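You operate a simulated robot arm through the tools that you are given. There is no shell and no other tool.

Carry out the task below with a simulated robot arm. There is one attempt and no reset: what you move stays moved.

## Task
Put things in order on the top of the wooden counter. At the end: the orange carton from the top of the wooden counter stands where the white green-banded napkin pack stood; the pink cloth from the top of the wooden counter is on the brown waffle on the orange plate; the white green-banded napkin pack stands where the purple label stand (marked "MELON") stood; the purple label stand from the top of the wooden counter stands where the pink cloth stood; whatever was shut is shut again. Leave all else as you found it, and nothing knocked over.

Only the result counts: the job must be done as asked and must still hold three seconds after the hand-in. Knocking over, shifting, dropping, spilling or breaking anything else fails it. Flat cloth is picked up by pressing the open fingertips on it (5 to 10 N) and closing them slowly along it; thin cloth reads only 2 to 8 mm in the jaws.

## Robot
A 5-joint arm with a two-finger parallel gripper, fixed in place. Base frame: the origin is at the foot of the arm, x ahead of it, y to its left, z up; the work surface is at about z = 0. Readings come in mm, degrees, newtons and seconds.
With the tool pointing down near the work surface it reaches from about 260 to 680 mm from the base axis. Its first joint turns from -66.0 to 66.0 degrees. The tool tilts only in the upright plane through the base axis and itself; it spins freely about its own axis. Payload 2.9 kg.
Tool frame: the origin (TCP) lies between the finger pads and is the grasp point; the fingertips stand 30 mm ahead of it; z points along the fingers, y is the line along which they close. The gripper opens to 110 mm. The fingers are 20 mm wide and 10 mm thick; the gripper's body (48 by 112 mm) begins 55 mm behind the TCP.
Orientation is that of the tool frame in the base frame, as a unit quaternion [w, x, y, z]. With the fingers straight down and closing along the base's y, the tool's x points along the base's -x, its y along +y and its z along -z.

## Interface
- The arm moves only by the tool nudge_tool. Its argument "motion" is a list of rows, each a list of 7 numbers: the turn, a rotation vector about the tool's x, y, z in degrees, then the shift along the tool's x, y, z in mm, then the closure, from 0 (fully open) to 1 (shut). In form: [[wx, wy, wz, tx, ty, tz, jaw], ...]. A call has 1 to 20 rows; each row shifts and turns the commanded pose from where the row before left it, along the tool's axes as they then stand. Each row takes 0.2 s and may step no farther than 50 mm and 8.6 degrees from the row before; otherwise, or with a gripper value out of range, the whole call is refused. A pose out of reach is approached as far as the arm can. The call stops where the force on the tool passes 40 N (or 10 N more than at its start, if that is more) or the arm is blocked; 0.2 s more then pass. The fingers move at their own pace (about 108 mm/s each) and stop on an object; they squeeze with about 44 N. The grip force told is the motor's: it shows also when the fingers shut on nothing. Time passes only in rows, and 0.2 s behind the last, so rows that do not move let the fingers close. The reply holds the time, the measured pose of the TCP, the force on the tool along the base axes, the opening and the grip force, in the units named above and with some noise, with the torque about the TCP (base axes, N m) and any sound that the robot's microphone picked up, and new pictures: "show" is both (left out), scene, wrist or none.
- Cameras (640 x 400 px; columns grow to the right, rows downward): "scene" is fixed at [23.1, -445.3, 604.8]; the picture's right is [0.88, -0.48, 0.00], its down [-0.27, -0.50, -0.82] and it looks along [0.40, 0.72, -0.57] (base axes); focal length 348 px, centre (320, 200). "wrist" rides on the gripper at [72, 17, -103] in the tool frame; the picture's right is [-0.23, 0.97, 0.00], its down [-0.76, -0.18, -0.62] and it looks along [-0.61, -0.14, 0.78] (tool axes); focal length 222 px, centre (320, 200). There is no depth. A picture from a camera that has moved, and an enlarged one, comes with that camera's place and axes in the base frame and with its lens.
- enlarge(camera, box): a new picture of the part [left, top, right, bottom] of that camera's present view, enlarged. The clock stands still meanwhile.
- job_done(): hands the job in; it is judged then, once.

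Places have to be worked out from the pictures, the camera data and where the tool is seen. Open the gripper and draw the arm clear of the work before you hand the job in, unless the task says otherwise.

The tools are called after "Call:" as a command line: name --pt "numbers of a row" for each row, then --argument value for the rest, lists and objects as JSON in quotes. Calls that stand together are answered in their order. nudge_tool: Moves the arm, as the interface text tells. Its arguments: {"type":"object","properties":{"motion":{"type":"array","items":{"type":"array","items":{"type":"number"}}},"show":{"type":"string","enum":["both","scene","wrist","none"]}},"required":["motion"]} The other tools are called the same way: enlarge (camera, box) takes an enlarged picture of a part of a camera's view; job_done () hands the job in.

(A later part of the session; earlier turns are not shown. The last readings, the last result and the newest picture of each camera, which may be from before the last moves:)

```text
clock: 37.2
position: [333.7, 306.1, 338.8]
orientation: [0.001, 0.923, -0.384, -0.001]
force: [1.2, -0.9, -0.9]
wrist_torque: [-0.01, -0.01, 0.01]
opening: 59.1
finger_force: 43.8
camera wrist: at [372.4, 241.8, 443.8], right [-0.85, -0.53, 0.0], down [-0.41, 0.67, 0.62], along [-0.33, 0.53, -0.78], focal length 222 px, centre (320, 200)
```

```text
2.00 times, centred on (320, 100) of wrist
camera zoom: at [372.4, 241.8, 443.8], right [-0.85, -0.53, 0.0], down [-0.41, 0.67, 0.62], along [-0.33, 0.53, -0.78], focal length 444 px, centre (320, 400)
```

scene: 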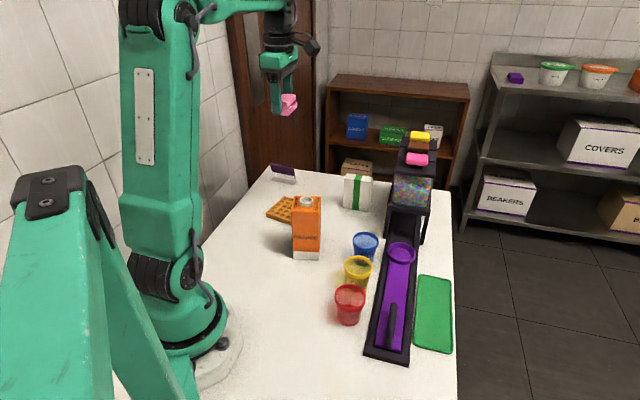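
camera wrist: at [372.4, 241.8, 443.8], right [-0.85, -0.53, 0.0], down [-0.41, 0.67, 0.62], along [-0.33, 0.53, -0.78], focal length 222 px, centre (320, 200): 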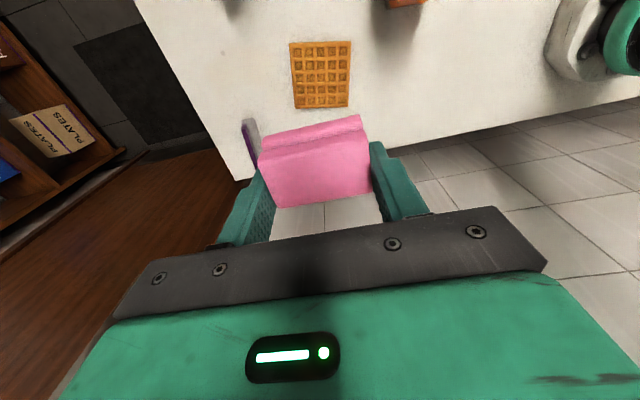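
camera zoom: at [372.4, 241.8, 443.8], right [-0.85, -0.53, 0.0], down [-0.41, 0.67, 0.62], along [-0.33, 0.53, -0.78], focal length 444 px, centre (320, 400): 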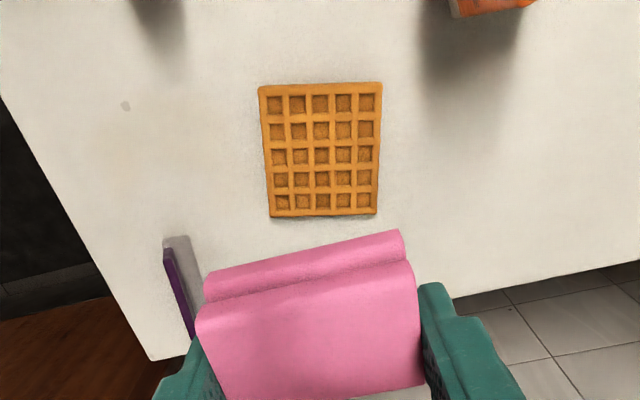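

The waffle centre lies almost directly below the TCP, at about (331, 305). I'll align with the waffle (12° turn) and descend to just above it.

Call:
nudge_tool --pt "0 0 0 -1 2 0 0.6" --pt "0 0 6 0 0 0 0.6" --pt "0 0 6 0 0 0 0.6" --pt "0 0 0 0 0 46 0.6" --pt "0 0 0 0 0 46 0.6" --pt "0 0 0 0 0 46 0.6" --pt "0 0 0 0 0 46 0.6" --pt "0 0 0 0 0 46 0.6" --pt "0 0 0 0 0 35 0.6"

Call:
enlarge --camera "wrist" --box '[180, 40, 480, 230]'

Call:
enlarge --camera "scene" --box '[240, 150, 340, 240]'

```text
clock: 39.2
position: [330.2, 304.6, 75.5]
orientation: [0.0, 0.878, -0.478, 0.001]
force: [0.8, -0.3, -0.1]
wrist_torque: [-0.01, 0.01, 0.01]
opening: 59.0
finger_force: 43.5
camera wrist: at [356.0, 233.8, 179.7], right [-0.94, -0.34, 0.0], down [-0.26, 0.74, 0.62], along [-0.21, 0.59, -0.78], focal length 222 px, centre (320, 200)
```

scene: 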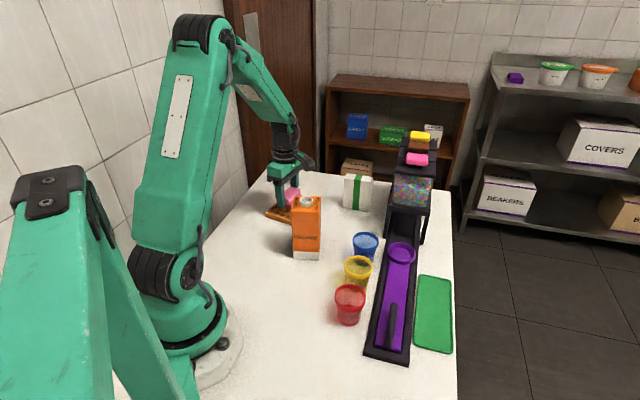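
wrist: 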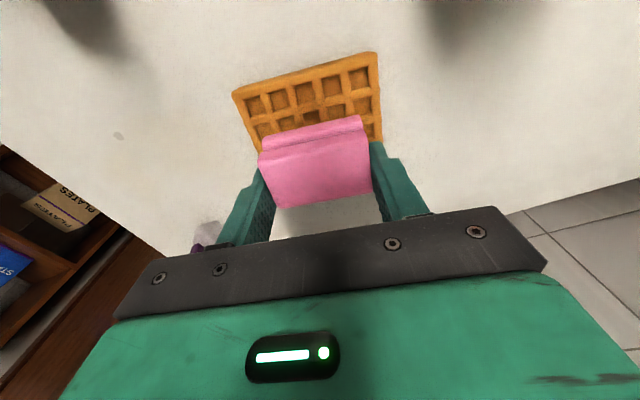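

```text
2.11 times, centred on (330, 135) of wrist
camera zoom: at [356.0, 233.8, 179.7], right [-0.94, -0.34, 0.0], down [-0.26, 0.74, 0.62], along [-0.21, 0.59, -0.78], focal length 468 px, centre (299, 337)
```

zoom: 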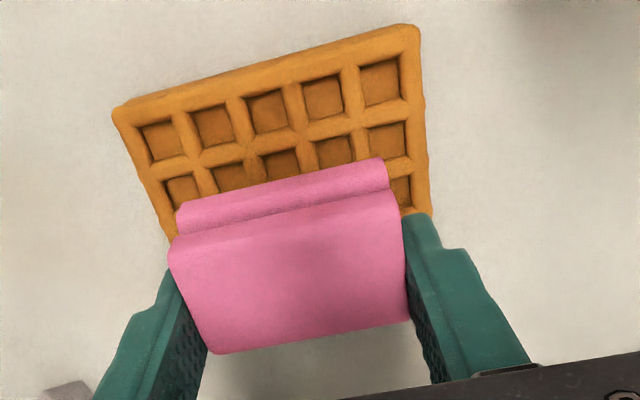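

```text
4.44 times, centred on (290, 195) of scene
camera zoom: at [23.1, -445.3, 604.8], right [0.88, -0.48, 0.0], down [-0.27, -0.5, -0.82], along [0.4, 0.72, -0.57], focal length 1545 px, centre (453, 222)
```

zoom: 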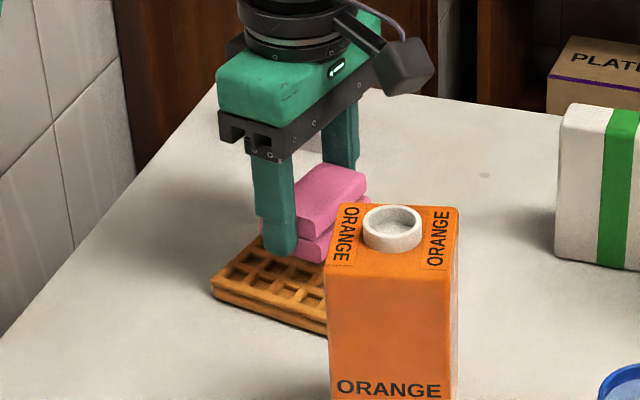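

The cloth is centred over the waffle, with the waffle reaching ±49 mm around it. I'll lower in small steps, watching the force for contact.

Call:
nudge_tool --pt "0 0 0 0 0 15 0.6" --pt "0 0 0 0 0 4 0.6" --pt "0 0 0 0 0 2 0.6" --pt "0 0 0 0 0 0 0.6" --show "none"

Call:
enlarge --camera "scene" --box '[250, 160, 330, 230]'

```text
clock: 40.2
position: [330.3, 304.8, 53.4]
orientation: [0.0, 0.879, -0.478, 0.0]
force: [-0.4, 0.1, -0.2]
wrist_torque: [0.0, -0.01, -0.02]
opening: 59.3
finger_force: 43.9
```

```text
5.71 times, centred on (290, 195) of scene
camera zoom: at [23.1, -445.3, 604.8], right [0.88, -0.48, 0.0], down [-0.27, -0.5, -0.82], along [0.4, 0.72, -0.57], focal length 1986 px, centre (491, 229)
```

zoom: 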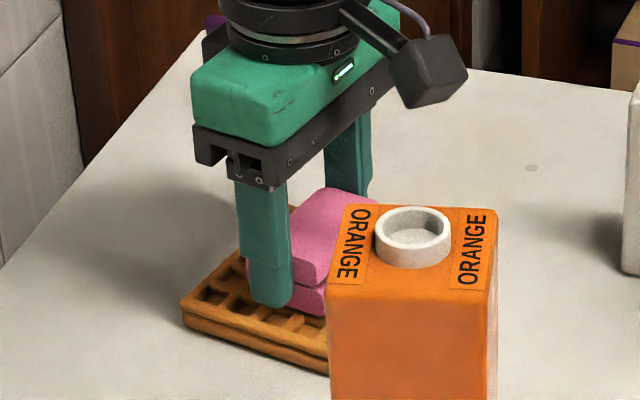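

No contact yet (TCP 53). I'll keep lowering about 1 mm per row.

Call:
nudge_tool --pt "0 0 0 0 0 1 0.6" --pt "0 0 0 0 0 1 0.6" --pt "0 0 0 0 0 0 0.6" --show "none"

Call:
nudge_tool --pt "0 0 0 0 0 1 0.6" --pt "0 0 0 0 0 1 0.6" --pt "0 0 0 0 0 0 0.6" --show "wrist"

```text
clock: 41.0
position: [330.0, 305.5, 50.3]
orientation: [0.0, 0.878, -0.478, 0.0]
force: [-0.7, 1.2, -0.3]
wrist_torque: [0.02, 0.01, 0.01]
opening: 59.1
finger_force: 43.9
```

```text
clock: 41.8
position: [331.0, 305.0, 51.8]
orientation: [-0.001, 0.878, -0.478, 0.001]
force: [-4.6, -4.8, 18.0]
wrist_torque: [-0.27, 0.16, -0.02]
opening: 58.7
finger_force: 43.9
camera wrist: at [356.3, 234.5, 155.3], right [-0.94, -0.34, 0.0], down [-0.26, 0.74, 0.62], along [-0.21, 0.59, -0.78], focal length 222 px, centre (320, 200)
```

wrist: 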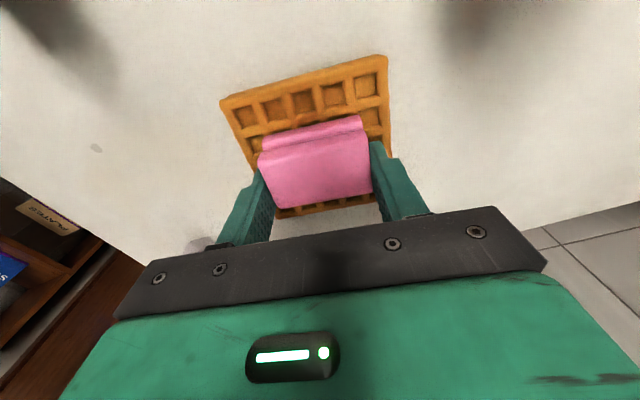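

Contact: 18 N at TCP z≈51. I'll ease off about 1 mm, open the fingers gently, then rise.

Call:
nudge_tool --pt "0 0 0 0 0 -1 0.6" --pt "0 0 0 0 0 0 0.6" --pt "0 0 0 0 0 0 0.45" --pt "0 0 0 0 0 0 0.4" --pt "0 0 0 0 0 0 0.32" --pt "0 0 0 0 0 0 0.32" --show "wrist"

Call:
nudge_tool --pt "0 0 0 0 0 -10 0.32" --pt "0 0 0 0 0 -40 0.32" --pt "0 0 0 0 0 -45 0.32" --pt "0 0 0 0 0 -50 0.32" --pt "0 0 0 0 0 -50 0.1" --pt "0 0 0 0 0 -50 0" --pt "0 0 0 0 0 -43 0"

Call:
enlarge --camera "wrist" --box '[160, 0, 480, 200]'

Call:
enlarge --camera "scene" --box '[250, 160, 330, 230]'

```text
clock: 43.2
position: [330.6, 305.2, 51.6]
orientation: [0.001, 0.878, -0.478, 0.0]
force: [0.3, 0.1, 0.0]
wrist_torque: [-0.01, 0.03, -0.02]
opening: 75.1
finger_force: 0.1
camera wrist: at [356.0, 234.2, 155.7], right [-0.94, -0.34, 0.0], down [-0.26, 0.74, 0.62], along [-0.21, 0.59, -0.78], focal length 222 px, centre (320, 200)
```

wrist: 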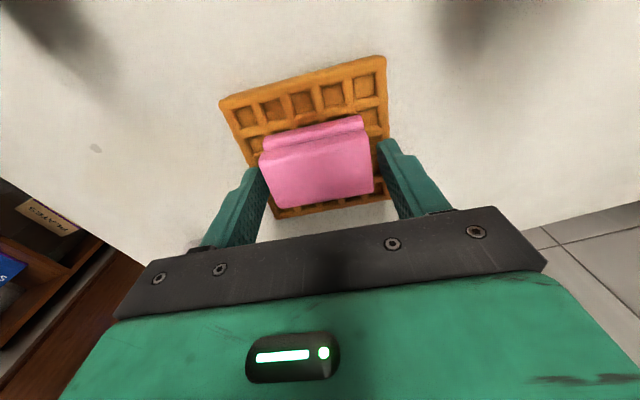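

```text
clock: 44.8
position: [332.1, 304.4, 338.3]
orientation: [0.0, 0.879, -0.478, 0.0]
force: [-0.2, -0.1, 0.1]
wrist_torque: [0.0, 0.03, -0.01]
opening: 110.0
finger_force: 0.0
camera wrist: at [356.7, 233.1, 443.1], right [-0.94, -0.34, 0.0], down [-0.26, 0.74, 0.62], along [-0.21, 0.59, -0.78], focal length 222 px, centre (320, 200)
```

scene: 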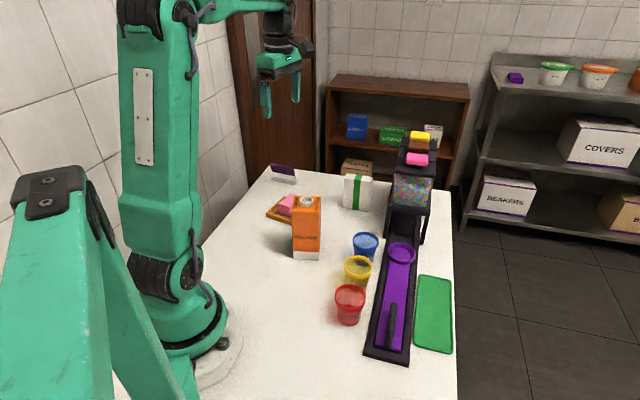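
wrist: 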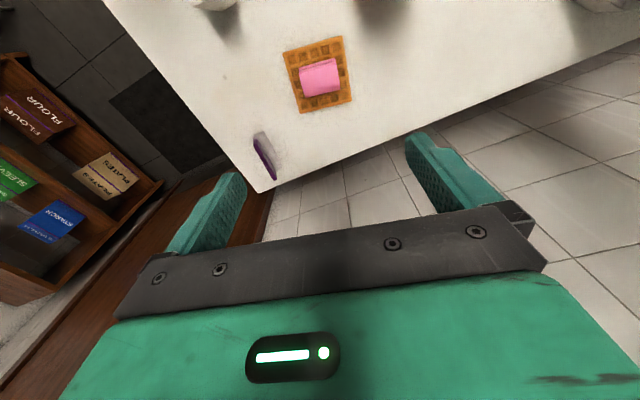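

```text
2.00 times, centred on (320, 100) of wrist
camera zoom: at [356.7, 233.1, 443.1], right [-0.94, -0.34, 0.0], down [-0.26, 0.74, 0.62], along [-0.21, 0.59, -0.78], focal length 444 px, centre (320, 400)
```

zoom: 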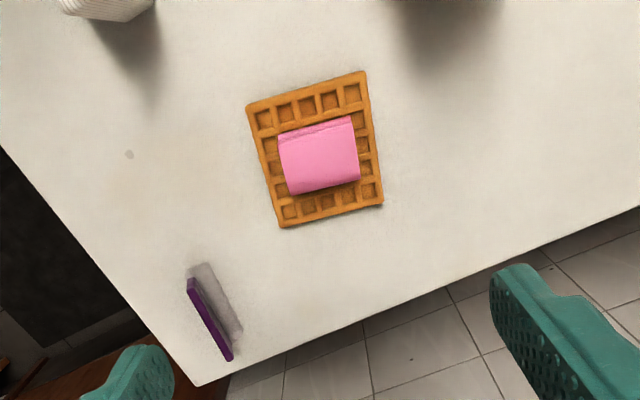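

```text
5.71 times, centred on (290, 195) of scene
camera zoom: at [23.1, -445.3, 604.8], right [0.88, -0.48, 0.0], down [-0.27, -0.5, -0.82], along [0.4, 0.72, -0.57], focal length 1986 px, centre (491, 229)
```

zoom: 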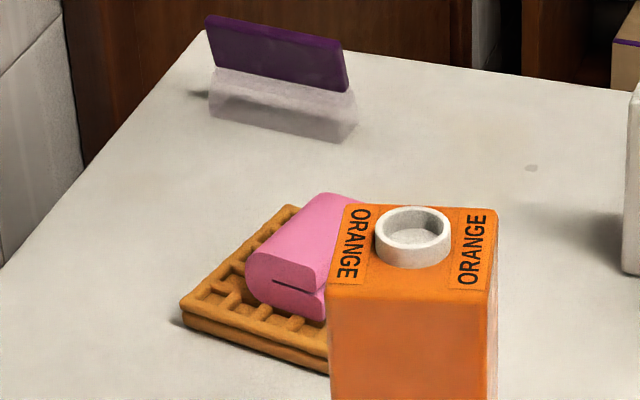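

The cloth rests squarely on the waffle. Next is the label stand: I'll move above it and look at its profile from the end before gripping.

Call:
nudge_tool --pt "0 0 0 -28.4 -34.3 0 0" --pt "0 0 0 -28.4 -34.3 0 0" --pt "0 0 0 -28.4 -34.3 0 0" --pt "0 0 0 -28.4 -34.3 0 0" --pt "0 0 -6 0 0 0 0" --pt "0 0 -6 0 0 0 0" --pt "0 0 0 0 0 50 0" --pt "0 0 0 0 0 50 0" --pt "0 0 0 0 0 50 0" --pt "0 0 0 0 0 20 0"

Call:
enlarge --camera "wrist" --box '[200, 60, 440, 210]'

Call:
enlarge --camera "scene" --box '[250, 130, 330, 200]'

```text
clock: 47.0
position: [380.3, 462.3, 168.6]
orientation: [0.0, 0.924, -0.383, 0.0]
force: [0.1, 0.1, 0.6]
wrist_torque: [0.0, 0.02, 0.04]
opening: 110.0
finger_force: 0.1
out of reach, approached as far as the arm can: row 4
camera wrist: at [419.2, 398.8, 272.5], right [-0.85, -0.53, 0.0], down [-0.41, 0.66, 0.62], along [-0.33, 0.53, -0.78], focal length 222 px, centre (320, 200)
```

scene: 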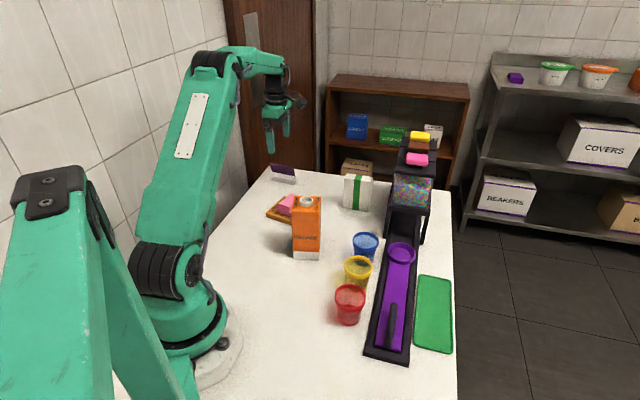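
wrist: 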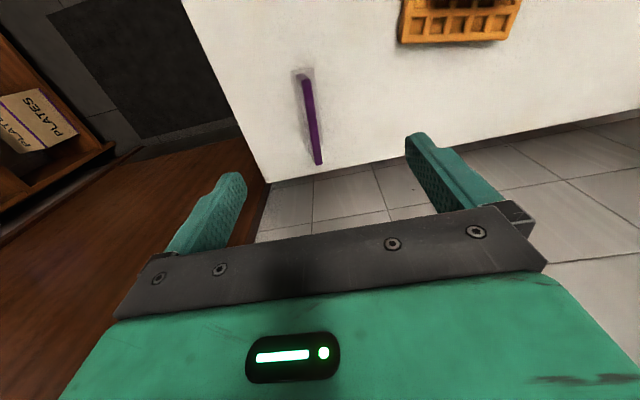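

```text
2.67 times, centred on (320, 135) of wrist
camera zoom: at [419.2, 398.8, 272.5], right [-0.85, -0.53, 0.0], down [-0.41, 0.66, 0.62], along [-0.33, 0.53, -0.78], focal length 592 px, centre (320, 373)
```

zoom: 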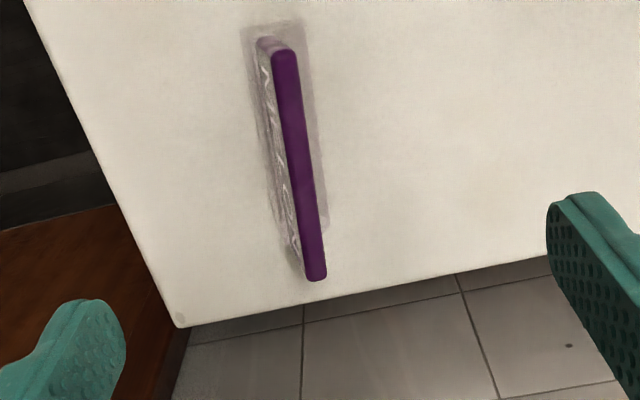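

```text
5.71 times, centred on (290, 165) of scene
camera zoom: at [23.1, -445.3, 604.8], right [0.88, -0.48, 0.0], down [-0.27, -0.5, -0.82], along [0.4, 0.72, -0.57], focal length 1986 px, centre (491, 400)
```

zoom: 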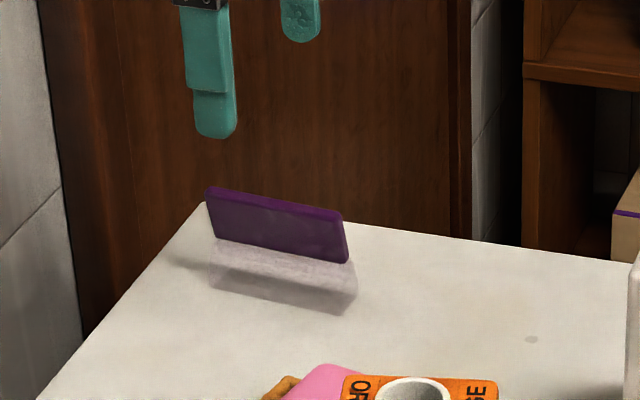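

The stand is a clear base about 88 x 24 mm with a tilted purple panel, centred near (387, 478) with its long axis at about 130°. I'll grip it by its two ends, so I'll turn the tool by -95° and centre over it.

Call:
nudge_tool --pt "0 0 7.92 0 0 0 0" --pt "0 0 7.92 0 0 0 0" --pt "0 0 7.92 0 0 0 0" --pt "0 0 7.92 0 0 0 0" --pt "0 0 7.92 0 0 0 0" --pt "0 0 7.92 0 0 0 0" --pt "0 0 7.92 0 0 0 0" --pt "0 0 7.92 0 0 0 0" --pt "0 0 7.92 0 0 0 0" --pt "0 0 7.92 0 0 0 0" --pt "0 0 7.92 0 0 0 0" --pt "0 0 7.92 0 0 0 0" --pt "0 0 0 -15 7.7 0 0"

Call:
enlarge --camera "wrist" --box '[200, 60, 440, 210]'

```text
clock: 49.8
position: [387.2, 480.1, 168.7]
orientation: [0.0, -0.339, 0.941, 0.001]
force: [0.2, 0.5, 0.0]
wrist_torque: [0.0, 0.01, -0.01]
opening: 110.1
finger_force: 0.1
camera wrist: at [320.7, 445.4, 273.0], right [-0.45, 0.89, 0.0], down [0.7, 0.35, 0.62], along [0.56, 0.28, -0.78], focal length 222 px, centre (320, 200)
```

scene: 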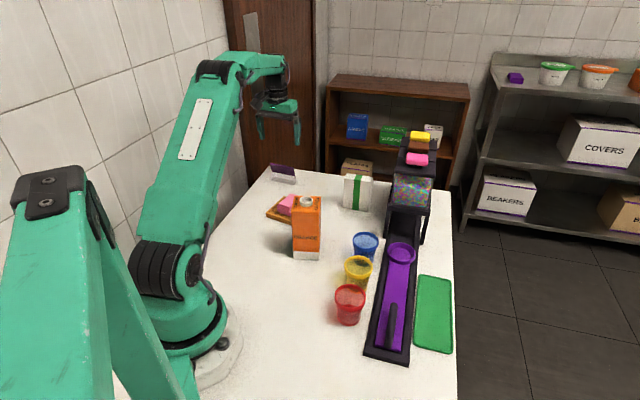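
wrist: 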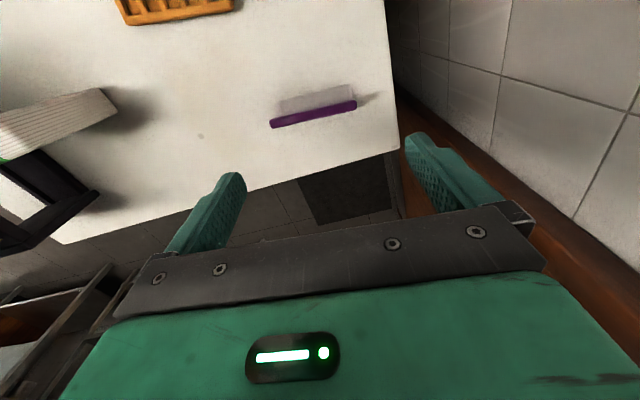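

```text
2.67 times, centred on (320, 135) of wrist
camera zoom: at [320.7, 445.4, 273.0], right [-0.45, 0.89, 0.0], down [0.7, 0.35, 0.62], along [0.56, 0.28, -0.78], focal length 592 px, centre (320, 373)
```

zoom: 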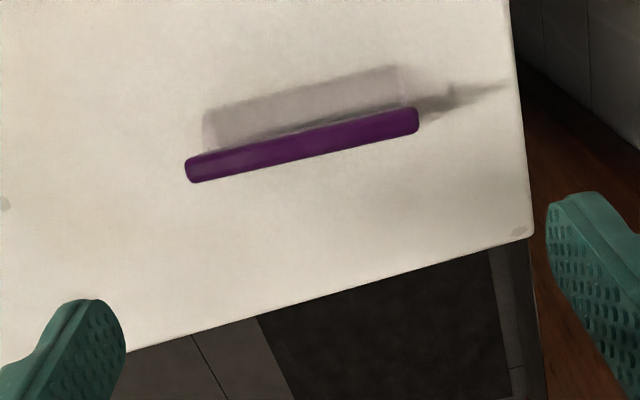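

Aligned: the stand's centre is about 6 mm toward tool -y, with the base edge parallel to the jaw line. I'll shift and descend with open fingers around its ends.

Call:
nudge_tool --pt "0 0 0 0.5 -5.7 0 0" --pt "0 0 0 0 0 40 0" --pt "0 0 0 0 0 40 0" --pt "0 0 0 0 0 30 0" --pt "0 0 0 0 0 19 0"

Call:
enlarge --camera "wrist" --box '[160, 80, 480, 260]'

Call:
enlarge --camera "scene" --box '[250, 130, 330, 200]'

```text
clock: 51.0
position: [390.4, 473.7, 39.0]
orientation: [-0.001, -0.34, 0.941, 0.001]
force: [0.4, -0.2, -0.3]
wrist_torque: [-0.02, -0.01, -0.01]
opening: 109.9
finger_force: 0.0
camera wrist: at [323.9, 440.0, 143.6], right [-0.45, 0.89, 0.0], down [0.7, 0.35, 0.62], along [0.56, 0.28, -0.78], focal length 222 px, centre (320, 200)
```

scene: 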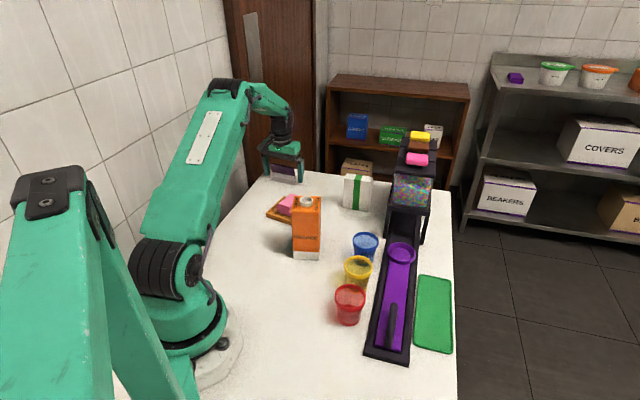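
wrist: 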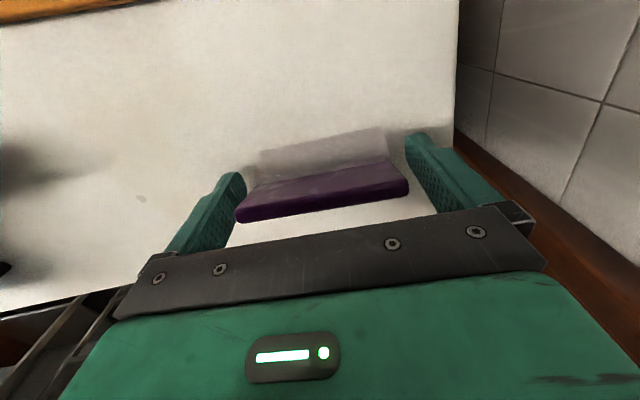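

```text
2.00 times, centred on (320, 170) of wrist
camera zoom: at [323.9, 440.0, 143.6], right [-0.45, 0.89, 0.0], down [0.7, 0.35, 0.62], along [0.56, 0.28, -0.78], focal length 444 px, centre (320, 260)
```

zoom: 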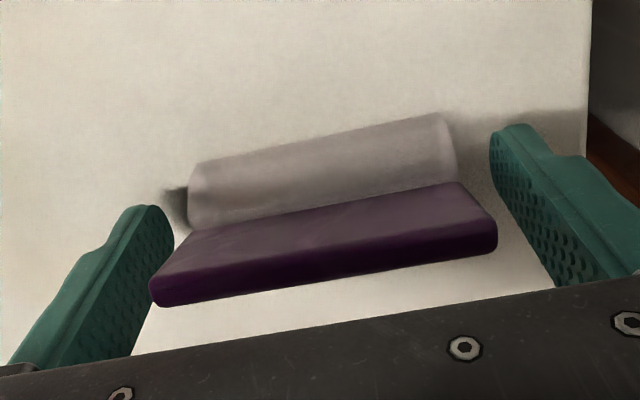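

```text
5.71 times, centred on (290, 165) of scene
camera zoom: at [23.1, -445.3, 604.8], right [0.88, -0.48, 0.0], down [-0.27, -0.5, -0.82], along [0.4, 0.72, -0.57], focal length 1986 px, centre (491, 400)
```

zoom: 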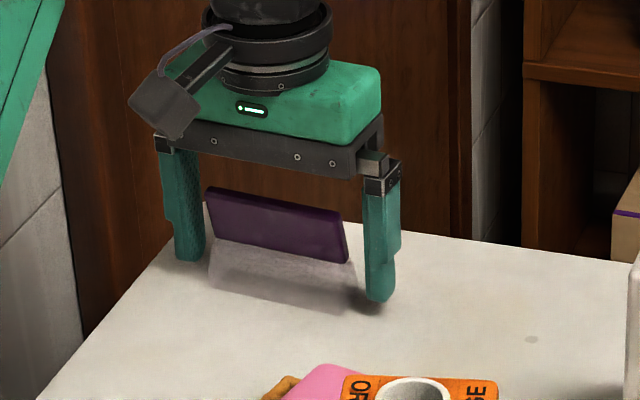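

The fingers bracket the stand's ends cleanly. Closing now in small steps.

Call:
nudge_tool --pt "0 0 0 0 0 0 0.1" --pt "0 0 0 0 0 0 0.16" --pt "0 0 0 0 0 0 0.2" --pt "0 0 0 0 0 0 0.25" --pt "0 0 0 0 0 0 0.35" --pt "0 0 0 0 0 0 0.35" --show "wrist"

Call:
enlarge --camera "scene" --box '[250, 130, 330, 200]'

```text
clock: 52.4
position: [389.3, 474.6, 40.2]
orientation: [-0.001, -0.34, 0.94, 0.0]
force: [0.4, -0.3, 0.0]
wrist_torque: [-0.04, -0.06, -0.01]
opening: 83.7
finger_force: 43.7
camera wrist: at [323.9, 440.0, 144.2], right [-0.45, 0.89, 0.0], down [0.7, 0.35, 0.62], along [0.56, 0.28, -0.78], focal length 222 px, centre (320, 200)
```

wrist: 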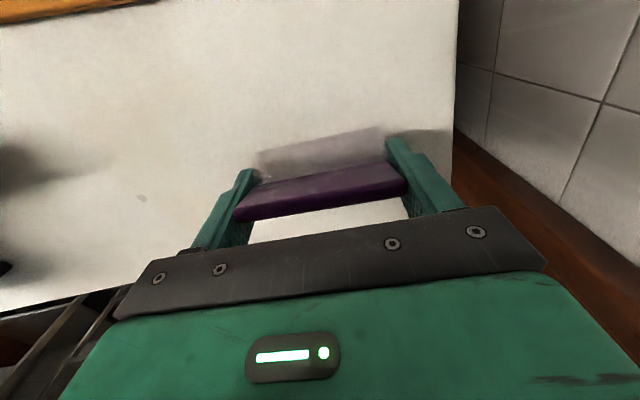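

```text
5.71 times, centred on (290, 165) of scene
camera zoom: at [23.1, -445.3, 604.8], right [0.88, -0.48, 0.0], down [-0.27, -0.5, -0.82], along [0.4, 0.72, -0.57], focal length 1986 px, centre (491, 400)
```

zoom: 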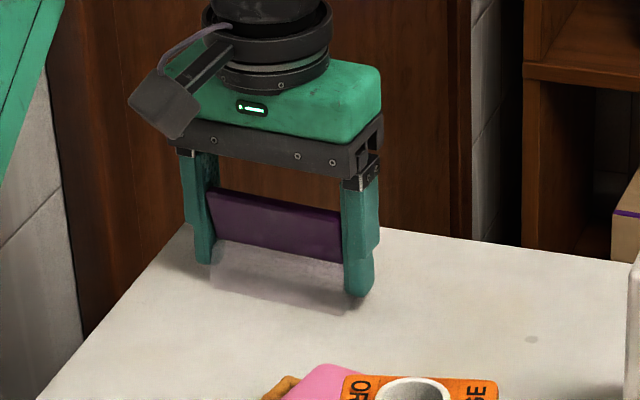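

Gripped at 83.7 mm, level. I'll lift, draw inward while rising to 340, and then cross high over the machine to above the cloth's old place.

Call:
nudge_tool --pt "0 0 0 0 0 -20 0.35" --pt "0 0 0 0 0 -40 0.35" --pt "0 0 0 0 0 -45 0.35" --pt "0 0 0 0 0 -45 0.35" --pt "0 0 0 13.7 -26 -30 0.35" --pt "0 0 0 13.7 -26 -30 0.35" --pt "0 0 0 13.7 -26 -30 0.35" --pt "0 0 0 13.7 -26 -30 0.35" --pt "0 0 0 13.7 -26 -30 0.35" --pt "0 0 0 11.44 -43.4 0 0.35" --pt "0 0 0 11.44 -43.4 0 0.35" --pt "0 0 0 11.44 -43.4 0 0.35" --pt "0 0 0 11.44 -43.4 0 0.35" --pt "0 0 0 11.44 -43.4 0 0.35" --pt "0 0 0 11.44 -43.4 0 0.35" --pt "0 0 0 11.44 -43.4 0 0.35" --pt "0 0 0 11.44 -43.4 0 0.35" --pt "0 0 0 11.44 -43.4 0 0.35"

```text
clock: 56.2
position: [591.3, -37.4, 339.4]
orientation: [-0.001, -0.341, 0.94, 0.0]
force: [-0.6, -0.1, -0.7]
wrist_torque: [0.03, -0.02, 0.0]
opening: 83.6
finger_force: 43.9
camera wrist: at [525.5, -70.5, 444.4], right [-0.45, 0.89, 0.0], down [0.7, 0.35, 0.62], along [0.56, 0.28, -0.78], focal length 222 px, centre (320, 200)
```

scene: 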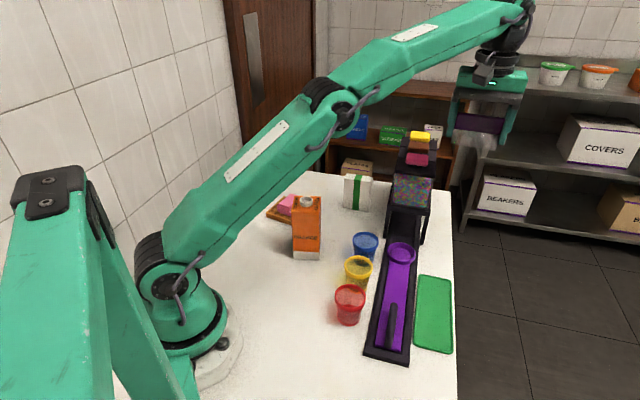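
wrist: 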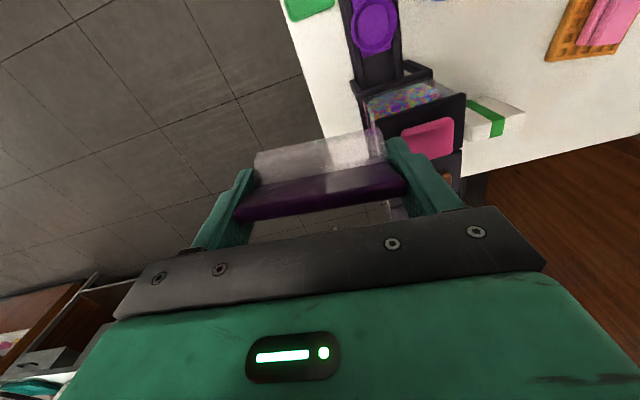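

It's held steadily above the cloth's old spot. I'll turn +95° so the stand lies along the counter edge, and descend to z≈110 for a check.

Call:
nudge_tool --pt "0 0 -7.92 0 0 0 0.35" --pt "0 0 -7.92 0 0 0 0.35" --pt "0 0 -7.92 0 0 0 0.35" --pt "0 0 -7.92 0 0 0 0.35" --pt "0 0 -7.92 0 0 0 0.35" --pt "0 0 -7.92 0 0 0 0.35" --pt "0 0 -7.92 0 0 0 0.35" --pt "0 0 -7.92 0 0 0 0.35" --pt "0 0 -7.92 0 0 0 0.35" --pt "0 0 -7.92 0 0 0 0.35" --pt "0 0 -7.92 0 0 0 0.35" --pt "0 0 -7.92 0 0 0 0.35" --pt "0 0 0 0 0 45 0.35" --pt "0 0 0 0 0 45 0.35" --pt "0 0 0 0 0 45 0.35" --pt "0 0 0 0 0 45 0.35" --pt "0 0 0 0 0 45 0.35"

Call:
enlarge --camera "wrist" --box '[180, 60, 480, 240]'

Call:
enlarge --camera "scene" --box '[390, 150, 490, 290]'

```text
clock: 59.8
position: [591.8, -34.4, 113.4]
orientation: [-0.001, 0.923, -0.384, 0.0]
force: [-0.6, 0.0, -0.8]
wrist_torque: [0.01, 0.01, 0.0]
opening: 83.5
finger_force: 43.7
camera wrist: at [631.8, -98.4, 218.3], right [-0.85, -0.53, 0.0], down [-0.41, 0.67, 0.62], along [-0.33, 0.53, -0.78], focal length 222 px, centre (320, 200)
```

scene: 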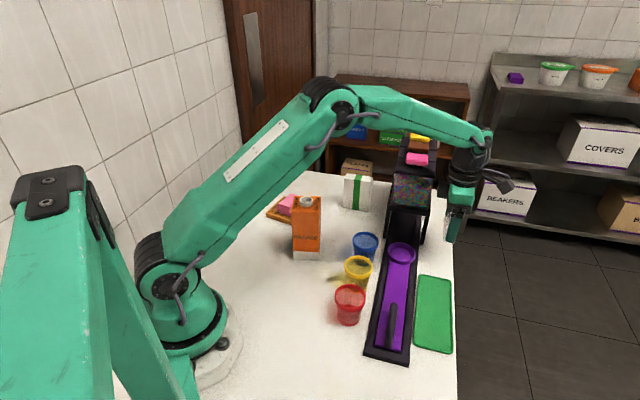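
wrist: 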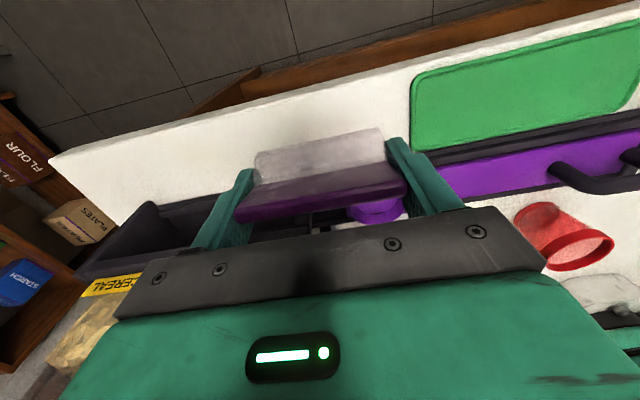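

```text
2.13 times, centred on (330, 150) of wrist
camera zoom: at [631.8, -98.4, 218.3], right [-0.85, -0.53, 0.0], down [-0.41, 0.67, 0.62], along [-0.33, 0.53, -0.78], focal length 474 px, centre (299, 307)
```

zoom: 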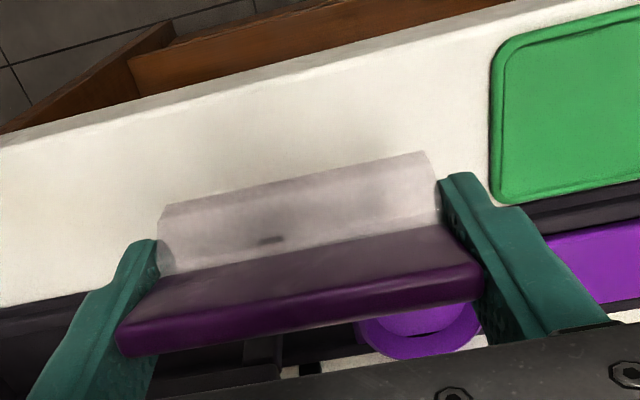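

```text
2.86 times, centred on (440, 220) of scene
camera zoom: at [23.1, -445.3, 604.8], right [0.88, -0.48, 0.0], down [-0.27, -0.5, -0.82], along [0.4, 0.72, -0.57], focal length 993 px, centre (-23, 143)
```

zoom: 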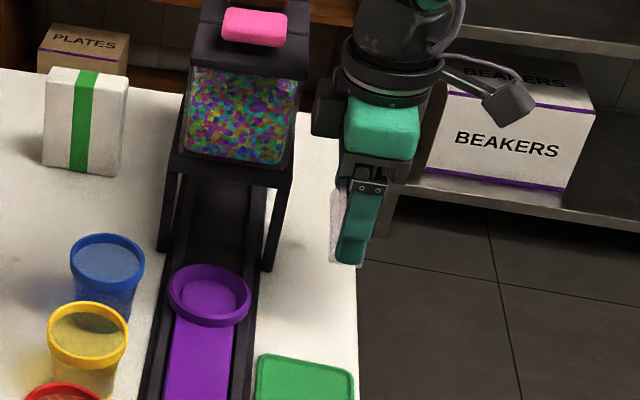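

Clear all round: the front tray is about 18 mm from the finger. I'll apply a small correction (-1.8, +4.2) and lower to just above the counter.

Call:
nudge_tool --pt "0 0 0 -1.8 4.2 0 0.35" --pt "0 0 0 0 0 35 0.35" --pt "0 0 0 0 0 25 0.35" --pt "0 0 0 0 0 8 0.35" --pt "0 0 0 0 0 0 0.35"

Call:
enlarge --camera "wrist" --box '[180, 60, 480, 240]'

Call:
enlarge --camera "scene" --box '[400, 190, 480, 290]'

```text
clock: 61.0
position: [587.1, -36.9, 46.7]
orientation: [0.0, 0.923, -0.384, 0.0]
force: [-0.3, -0.3, -1.6]
wrist_torque: [0.04, 0.01, -0.01]
opening: 83.7
finger_force: 44.0
camera wrist: at [627.8, -100.7, 150.9], right [-0.85, -0.53, 0.0], down [-0.41, 0.67, 0.62], along [-0.33, 0.53, -0.78], focal length 222 px, centre (320, 200)
```

scene: 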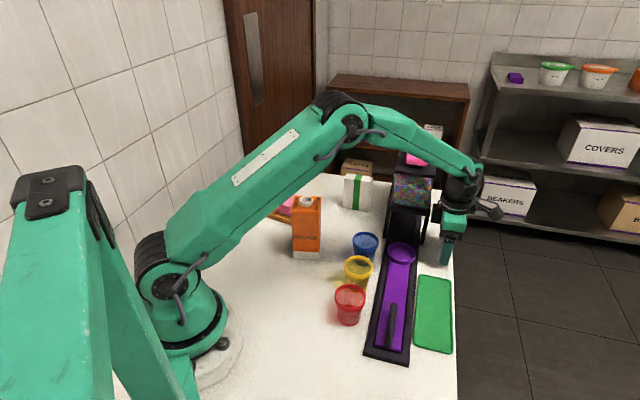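
wrist: 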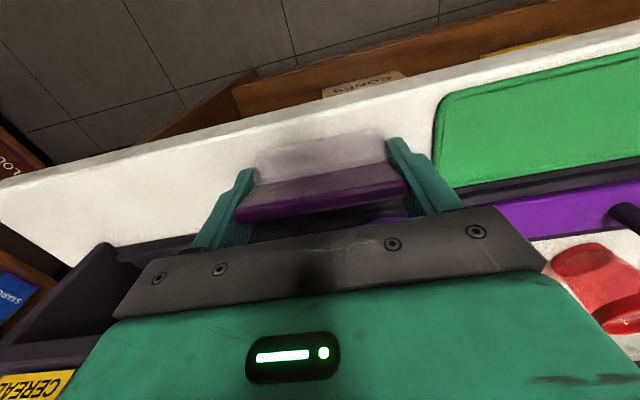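

```text
2.13 times, centred on (330, 150) of wrist
camera zoom: at [627.8, -100.7, 150.9], right [-0.85, -0.53, 0.0], down [-0.41, 0.67, 0.62], along [-0.33, 0.53, -0.78], focal length 474 px, centre (299, 307)
```

zoom: 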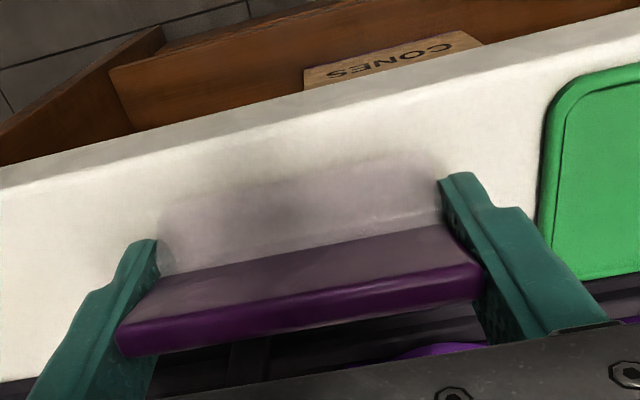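

```text
4.00 times, centred on (440, 240) of scene
camera zoom: at [23.1, -445.3, 604.8], right [0.88, -0.48, 0.0], down [-0.27, -0.5, -0.82], along [0.4, 0.72, -0.57], focal length 1390 px, centre (-160, 40)
```

zoom: 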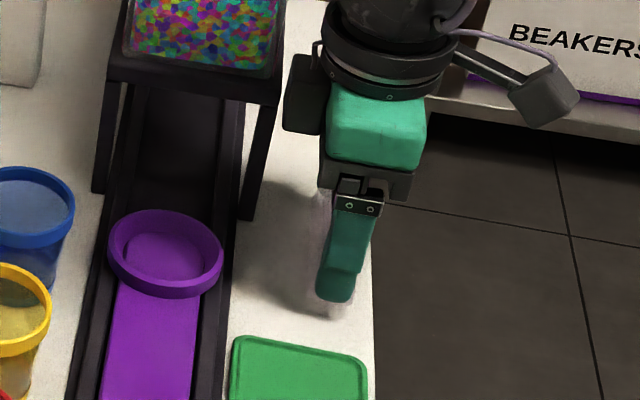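

Now I'll lower the final few millimetres in small steps, watching the force.

Call:
nudge_tool --pt "0 0 0 0 0 3 0.35" --pt "0 0 0 0 0 1 0.35" --pt "0 0 0 0 0 1 0.35" --pt "0 0 0 0 0 0 0.35" --show "none"

Call:
nudge_tool --pt "0 0 0 0 0 0.7 0.35" --pt "0 0 0 0 0 0.7 0.35" --pt "0 0 0 0 0 0 0.35" --show "none"

```text
clock: 62.0
position: [588.7, -36.7, 41.8]
orientation: [0.0, 0.924, -0.383, 0.0]
force: [-0.7, -0.6, -0.7]
wrist_torque: [-0.04, 0.03, 0.0]
opening: 83.2
finger_force: 44.2
```

```text
clock: 62.8
position: [588.1, -36.7, 39.8]
orientation: [-0.001, 0.924, -0.383, 0.0]
force: [0.8, 0.2, -0.7]
wrist_torque: [-0.01, 0.02, -0.02]
opening: 83.8
finger_force: 43.7
```

No contact yet at 39.8; I'll continue in half-millimetre steps.

Call:
nudge_tool --pt "0 0 0 0 0 0.6 0.35" --pt "0 0 0 0 0 0 0.35" --show "none"

Call:
nudge_tool --pt "0 0 0 0 0 0.6 0.35" --pt "0 0 0 0 0 0 0.35" --show "none"

```text
clock: 63.4
position: [587.3, -36.0, 39.6]
orientation: [0.0, 0.923, -0.384, 0.0]
force: [0.2, 0.0, -2.0]
wrist_torque: [-0.01, -0.01, 0.01]
opening: 83.5
finger_force: 43.9
```

```text
clock: 64.0
position: [587.8, -37.4, 38.5]
orientation: [0.0, 0.924, -0.383, -0.001]
force: [-1.3, 0.1, 3.1]
wrist_torque: [0.1, -0.01, 0.06]
opening: 83.5
finger_force: 44.3
```

Contact begins (3 N). I'll release gently, opening to about 98 mm, and look.

Call:
nudge_tool --pt "0 0 0 0 0 0.3 0.35" --pt "0 0 0 0 0 0 0.22" --pt "0 0 0 0 0 0 0.17" --pt "0 0 0 0 0 0 0.1" --pt "0 0 0 0 0 0 0.1"

Call:
enlarge --camera "wrist" --box '[180, 60, 480, 240]'

```text
clock: 65.2
position: [587.9, -37.1, 39.1]
orientation: [0.0, 0.923, -0.384, 0.0]
force: [0.1, -0.4, 0.0]
wrist_torque: [0.0, 0.01, 0.02]
opening: 98.8
finger_force: 0.0
camera wrist: at [627.8, -100.9, 143.6], right [-0.85, -0.53, 0.0], down [-0.41, 0.67, 0.62], along [-0.33, 0.53, -0.78], focal length 222 px, centre (320, 200)
```

scene: 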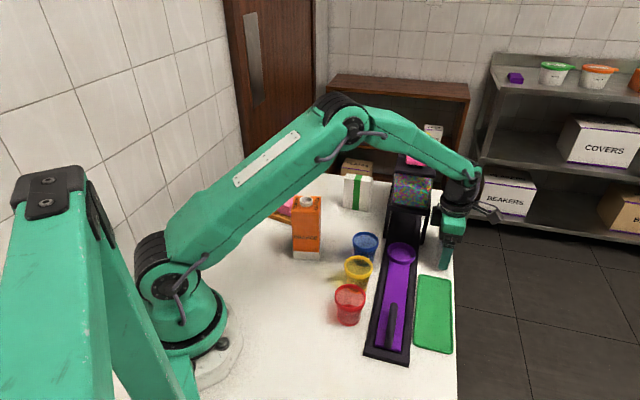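
wrist: 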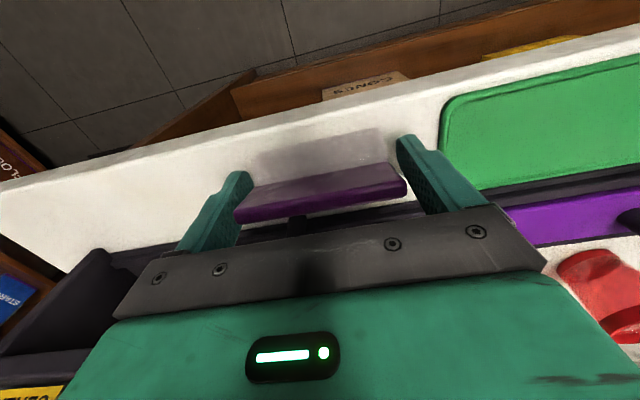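

```text
2.13 times, centred on (330, 150) of wrist
camera zoom: at [627.8, -100.9, 143.6], right [-0.85, -0.53, 0.0], down [-0.41, 0.67, 0.62], along [-0.33, 0.53, -0.78], focal length 474 px, centre (299, 307)
```

zoom: 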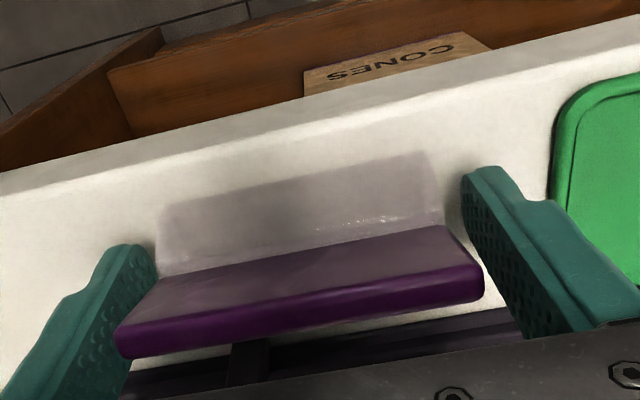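

The stand rests on the counter, upright. I'll lift straight up clear of it.

Call:
nudge_tool --pt "0 0 0 0 0 -10 0.1" --pt "0 0 0 0 0 -30 0.1" --pt "0 0 0 0 0 -45 0.1" --pt "0 0 0 0 0 -50 0.1" --pt "0 0 0 0 0 -50 0.1" --pt "0 0 0 0 0 -50 0.1" --pt "0 0 0 0 0 -50 0" --pt "0 0 0 0 0 -15 0"

Call:
enlarge --camera "wrist" --box '[240, 20, 440, 145]'

Call:
enlarge --camera "scene" --box '[400, 190, 480, 290]'

```text
clock: 67.0
position: [587.6, -37.2, 339.5]
orientation: [0.0, 0.924, -0.383, 0.0]
force: [0.4, 0.1, -0.1]
wrist_torque: [0.0, -0.01, 0.01]
opening: 110.1
finger_force: 0.1
camera wrist: at [626.7, -101.1, 444.8], right [-0.85, -0.53, 0.0], down [-0.41, 0.67, 0.62], along [-0.33, 0.53, -0.78], focal length 222 px, centre (320, 200)
```

scene: 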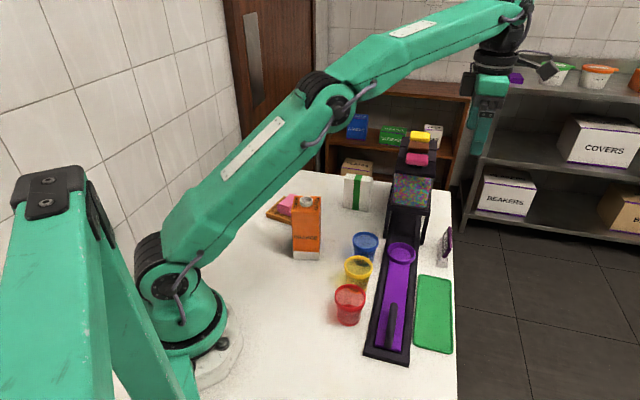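
wrist: 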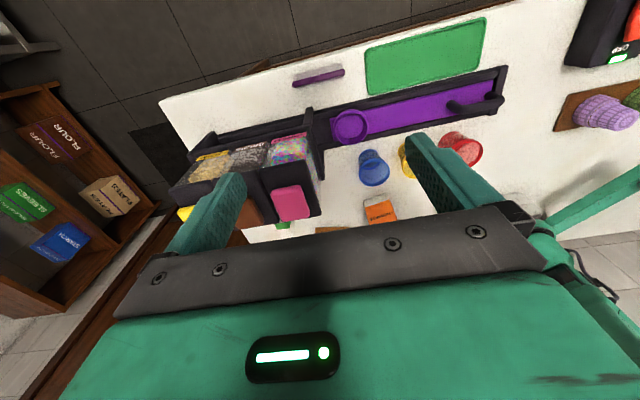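

```text
3.20 times, centred on (340, 82) of wrist
camera zoom: at [626.7, -101.1, 444.8], right [-0.85, -0.53, 0.0], down [-0.41, 0.67, 0.62], along [-0.33, 0.53, -0.78], focal length 711 px, centre (256, 576)
```

zoom: 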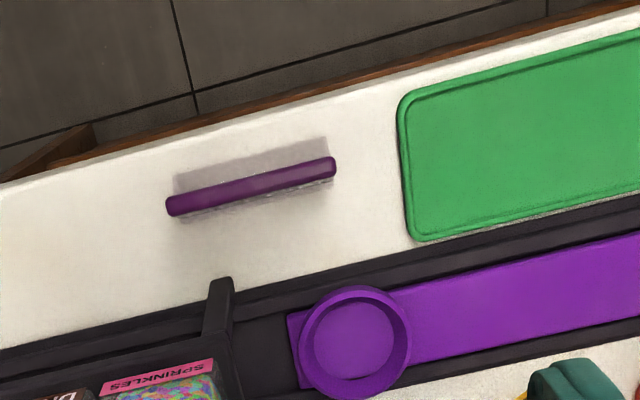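

```text
4.00 times, centred on (440, 240) of scene
camera zoom: at [23.1, -445.3, 604.8], right [0.88, -0.48, 0.0], down [-0.27, -0.5, -0.82], along [0.4, 0.72, -0.57], focal length 1390 px, centre (-160, 40)
```

zoom: 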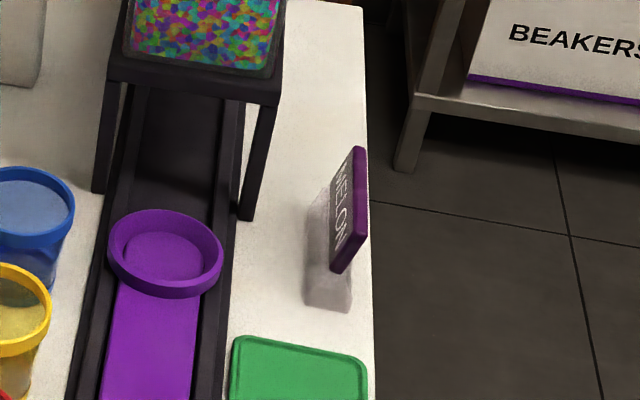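

The stand now stands where the cloth was, with MELON readable. Next the napkin pack at (521, 231): I'll move above it and turn so the camera faces away from the machine.

Call:
nudge_tool --pt "0 0 0 -39.45 -23.8 0 0" --pt "0 0 0 -39.45 -23.8 0 0" --pt "0 0 0 -39.45 -23.8 0 0" --pt "0 0 0 -39.45 -23.8 0 0" --pt "0 0 0 -39.45 -23.8 0 0" --pt "0 0 0 -39.45 -23.8 0 0" --pt "0 0 8.57 0 0 0 0" --pt "0 0 8.57 0 0 0 0" --pt "0 0 8.57 0 0 0 0" --pt "0 0 8.57 0 0 0 0" --pt "0 0 8.57 0 0 0 0" --pt "0 0 8.57 0 0 0 0" --pt "0 0 8.57 0 0 0 0" --pt "0 0 8.57 0 0 0 0" --pt "0 0 8.57 0 0 0 0" --pt "0 0 8.57 0 0 0 0" --pt "0 0 8.57 0 0 0 0" --pt "0 0 8.57 0 0 0 0" --pt "0 0 8.57 0 0 0 0" --pt "0 0 8.57 0 0 0 0" --show "none"

Call:
nudge_tool --pt "0 0 8.57 0 0 0 0" --pt "0 0 8.57 0 0 0 0" --pt "0 0 8.57 0 0 0 0" --pt "0 0 8.57 0 0 0 0" --pt "0 0 8.57 0 0 0 0" --pt "0 0 8.57 0 0 0 0" --pt "0 0 8.57 0 0 0 0" --pt "0 0 0 0 0 50 0" --pt "0 0 0 0 0 50 0"

Call:
enlarge --camera "wrist" --box '[200, 20, 440, 170]'

```text
clock: 71.2
position: [522.8, 232.4, 338.8]
orientation: [0.001, -0.128, 0.992, -0.001]
force: [0.0, 0.8, 0.3]
wrist_torque: [-0.02, 0.03, -0.02]
opening: 109.9
finger_force: 0.1
```

```text
clock: 73.2
position: [522.5, 231.8, 237.9]
orientation: [-0.001, 0.385, 0.923, 0.0]
force: [-0.3, 1.0, 0.7]
wrist_torque: [0.02, 0.01, -0.02]
opening: 110.2
finger_force: 0.1
camera wrist: at [483.4, 294.7, 342.4], right [0.85, 0.53, 0.0], down [0.41, -0.67, 0.62], along [0.33, -0.53, -0.78], focal length 222 px, centre (320, 200)
```

scene: 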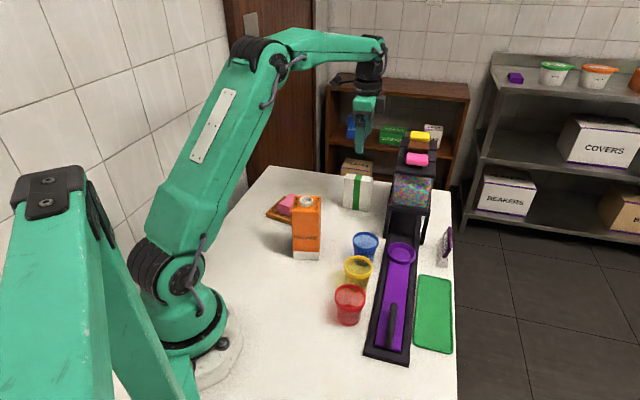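
wrist: 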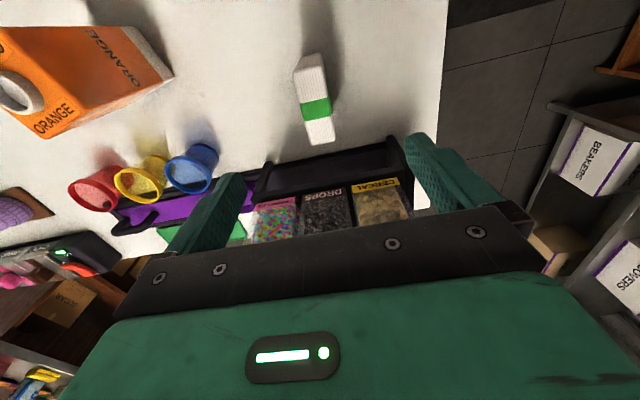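

```text
2.67 times, centred on (320, 95) of wrist
camera zoom: at [483.4, 294.7, 342.4], right [0.85, 0.53, 0.0], down [0.41, -0.67, 0.62], along [0.33, -0.53, -0.78], focal length 592 px, centre (320, 480)
```

zoom: 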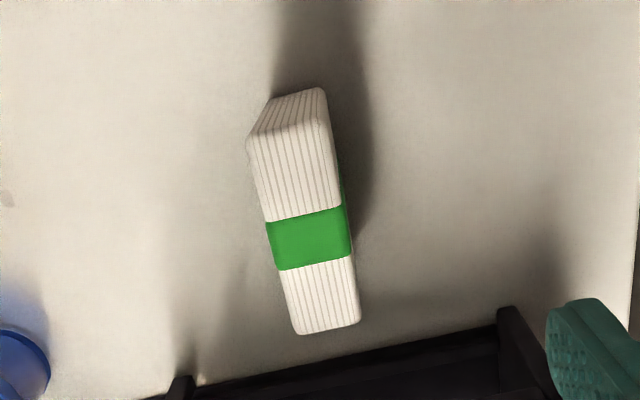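

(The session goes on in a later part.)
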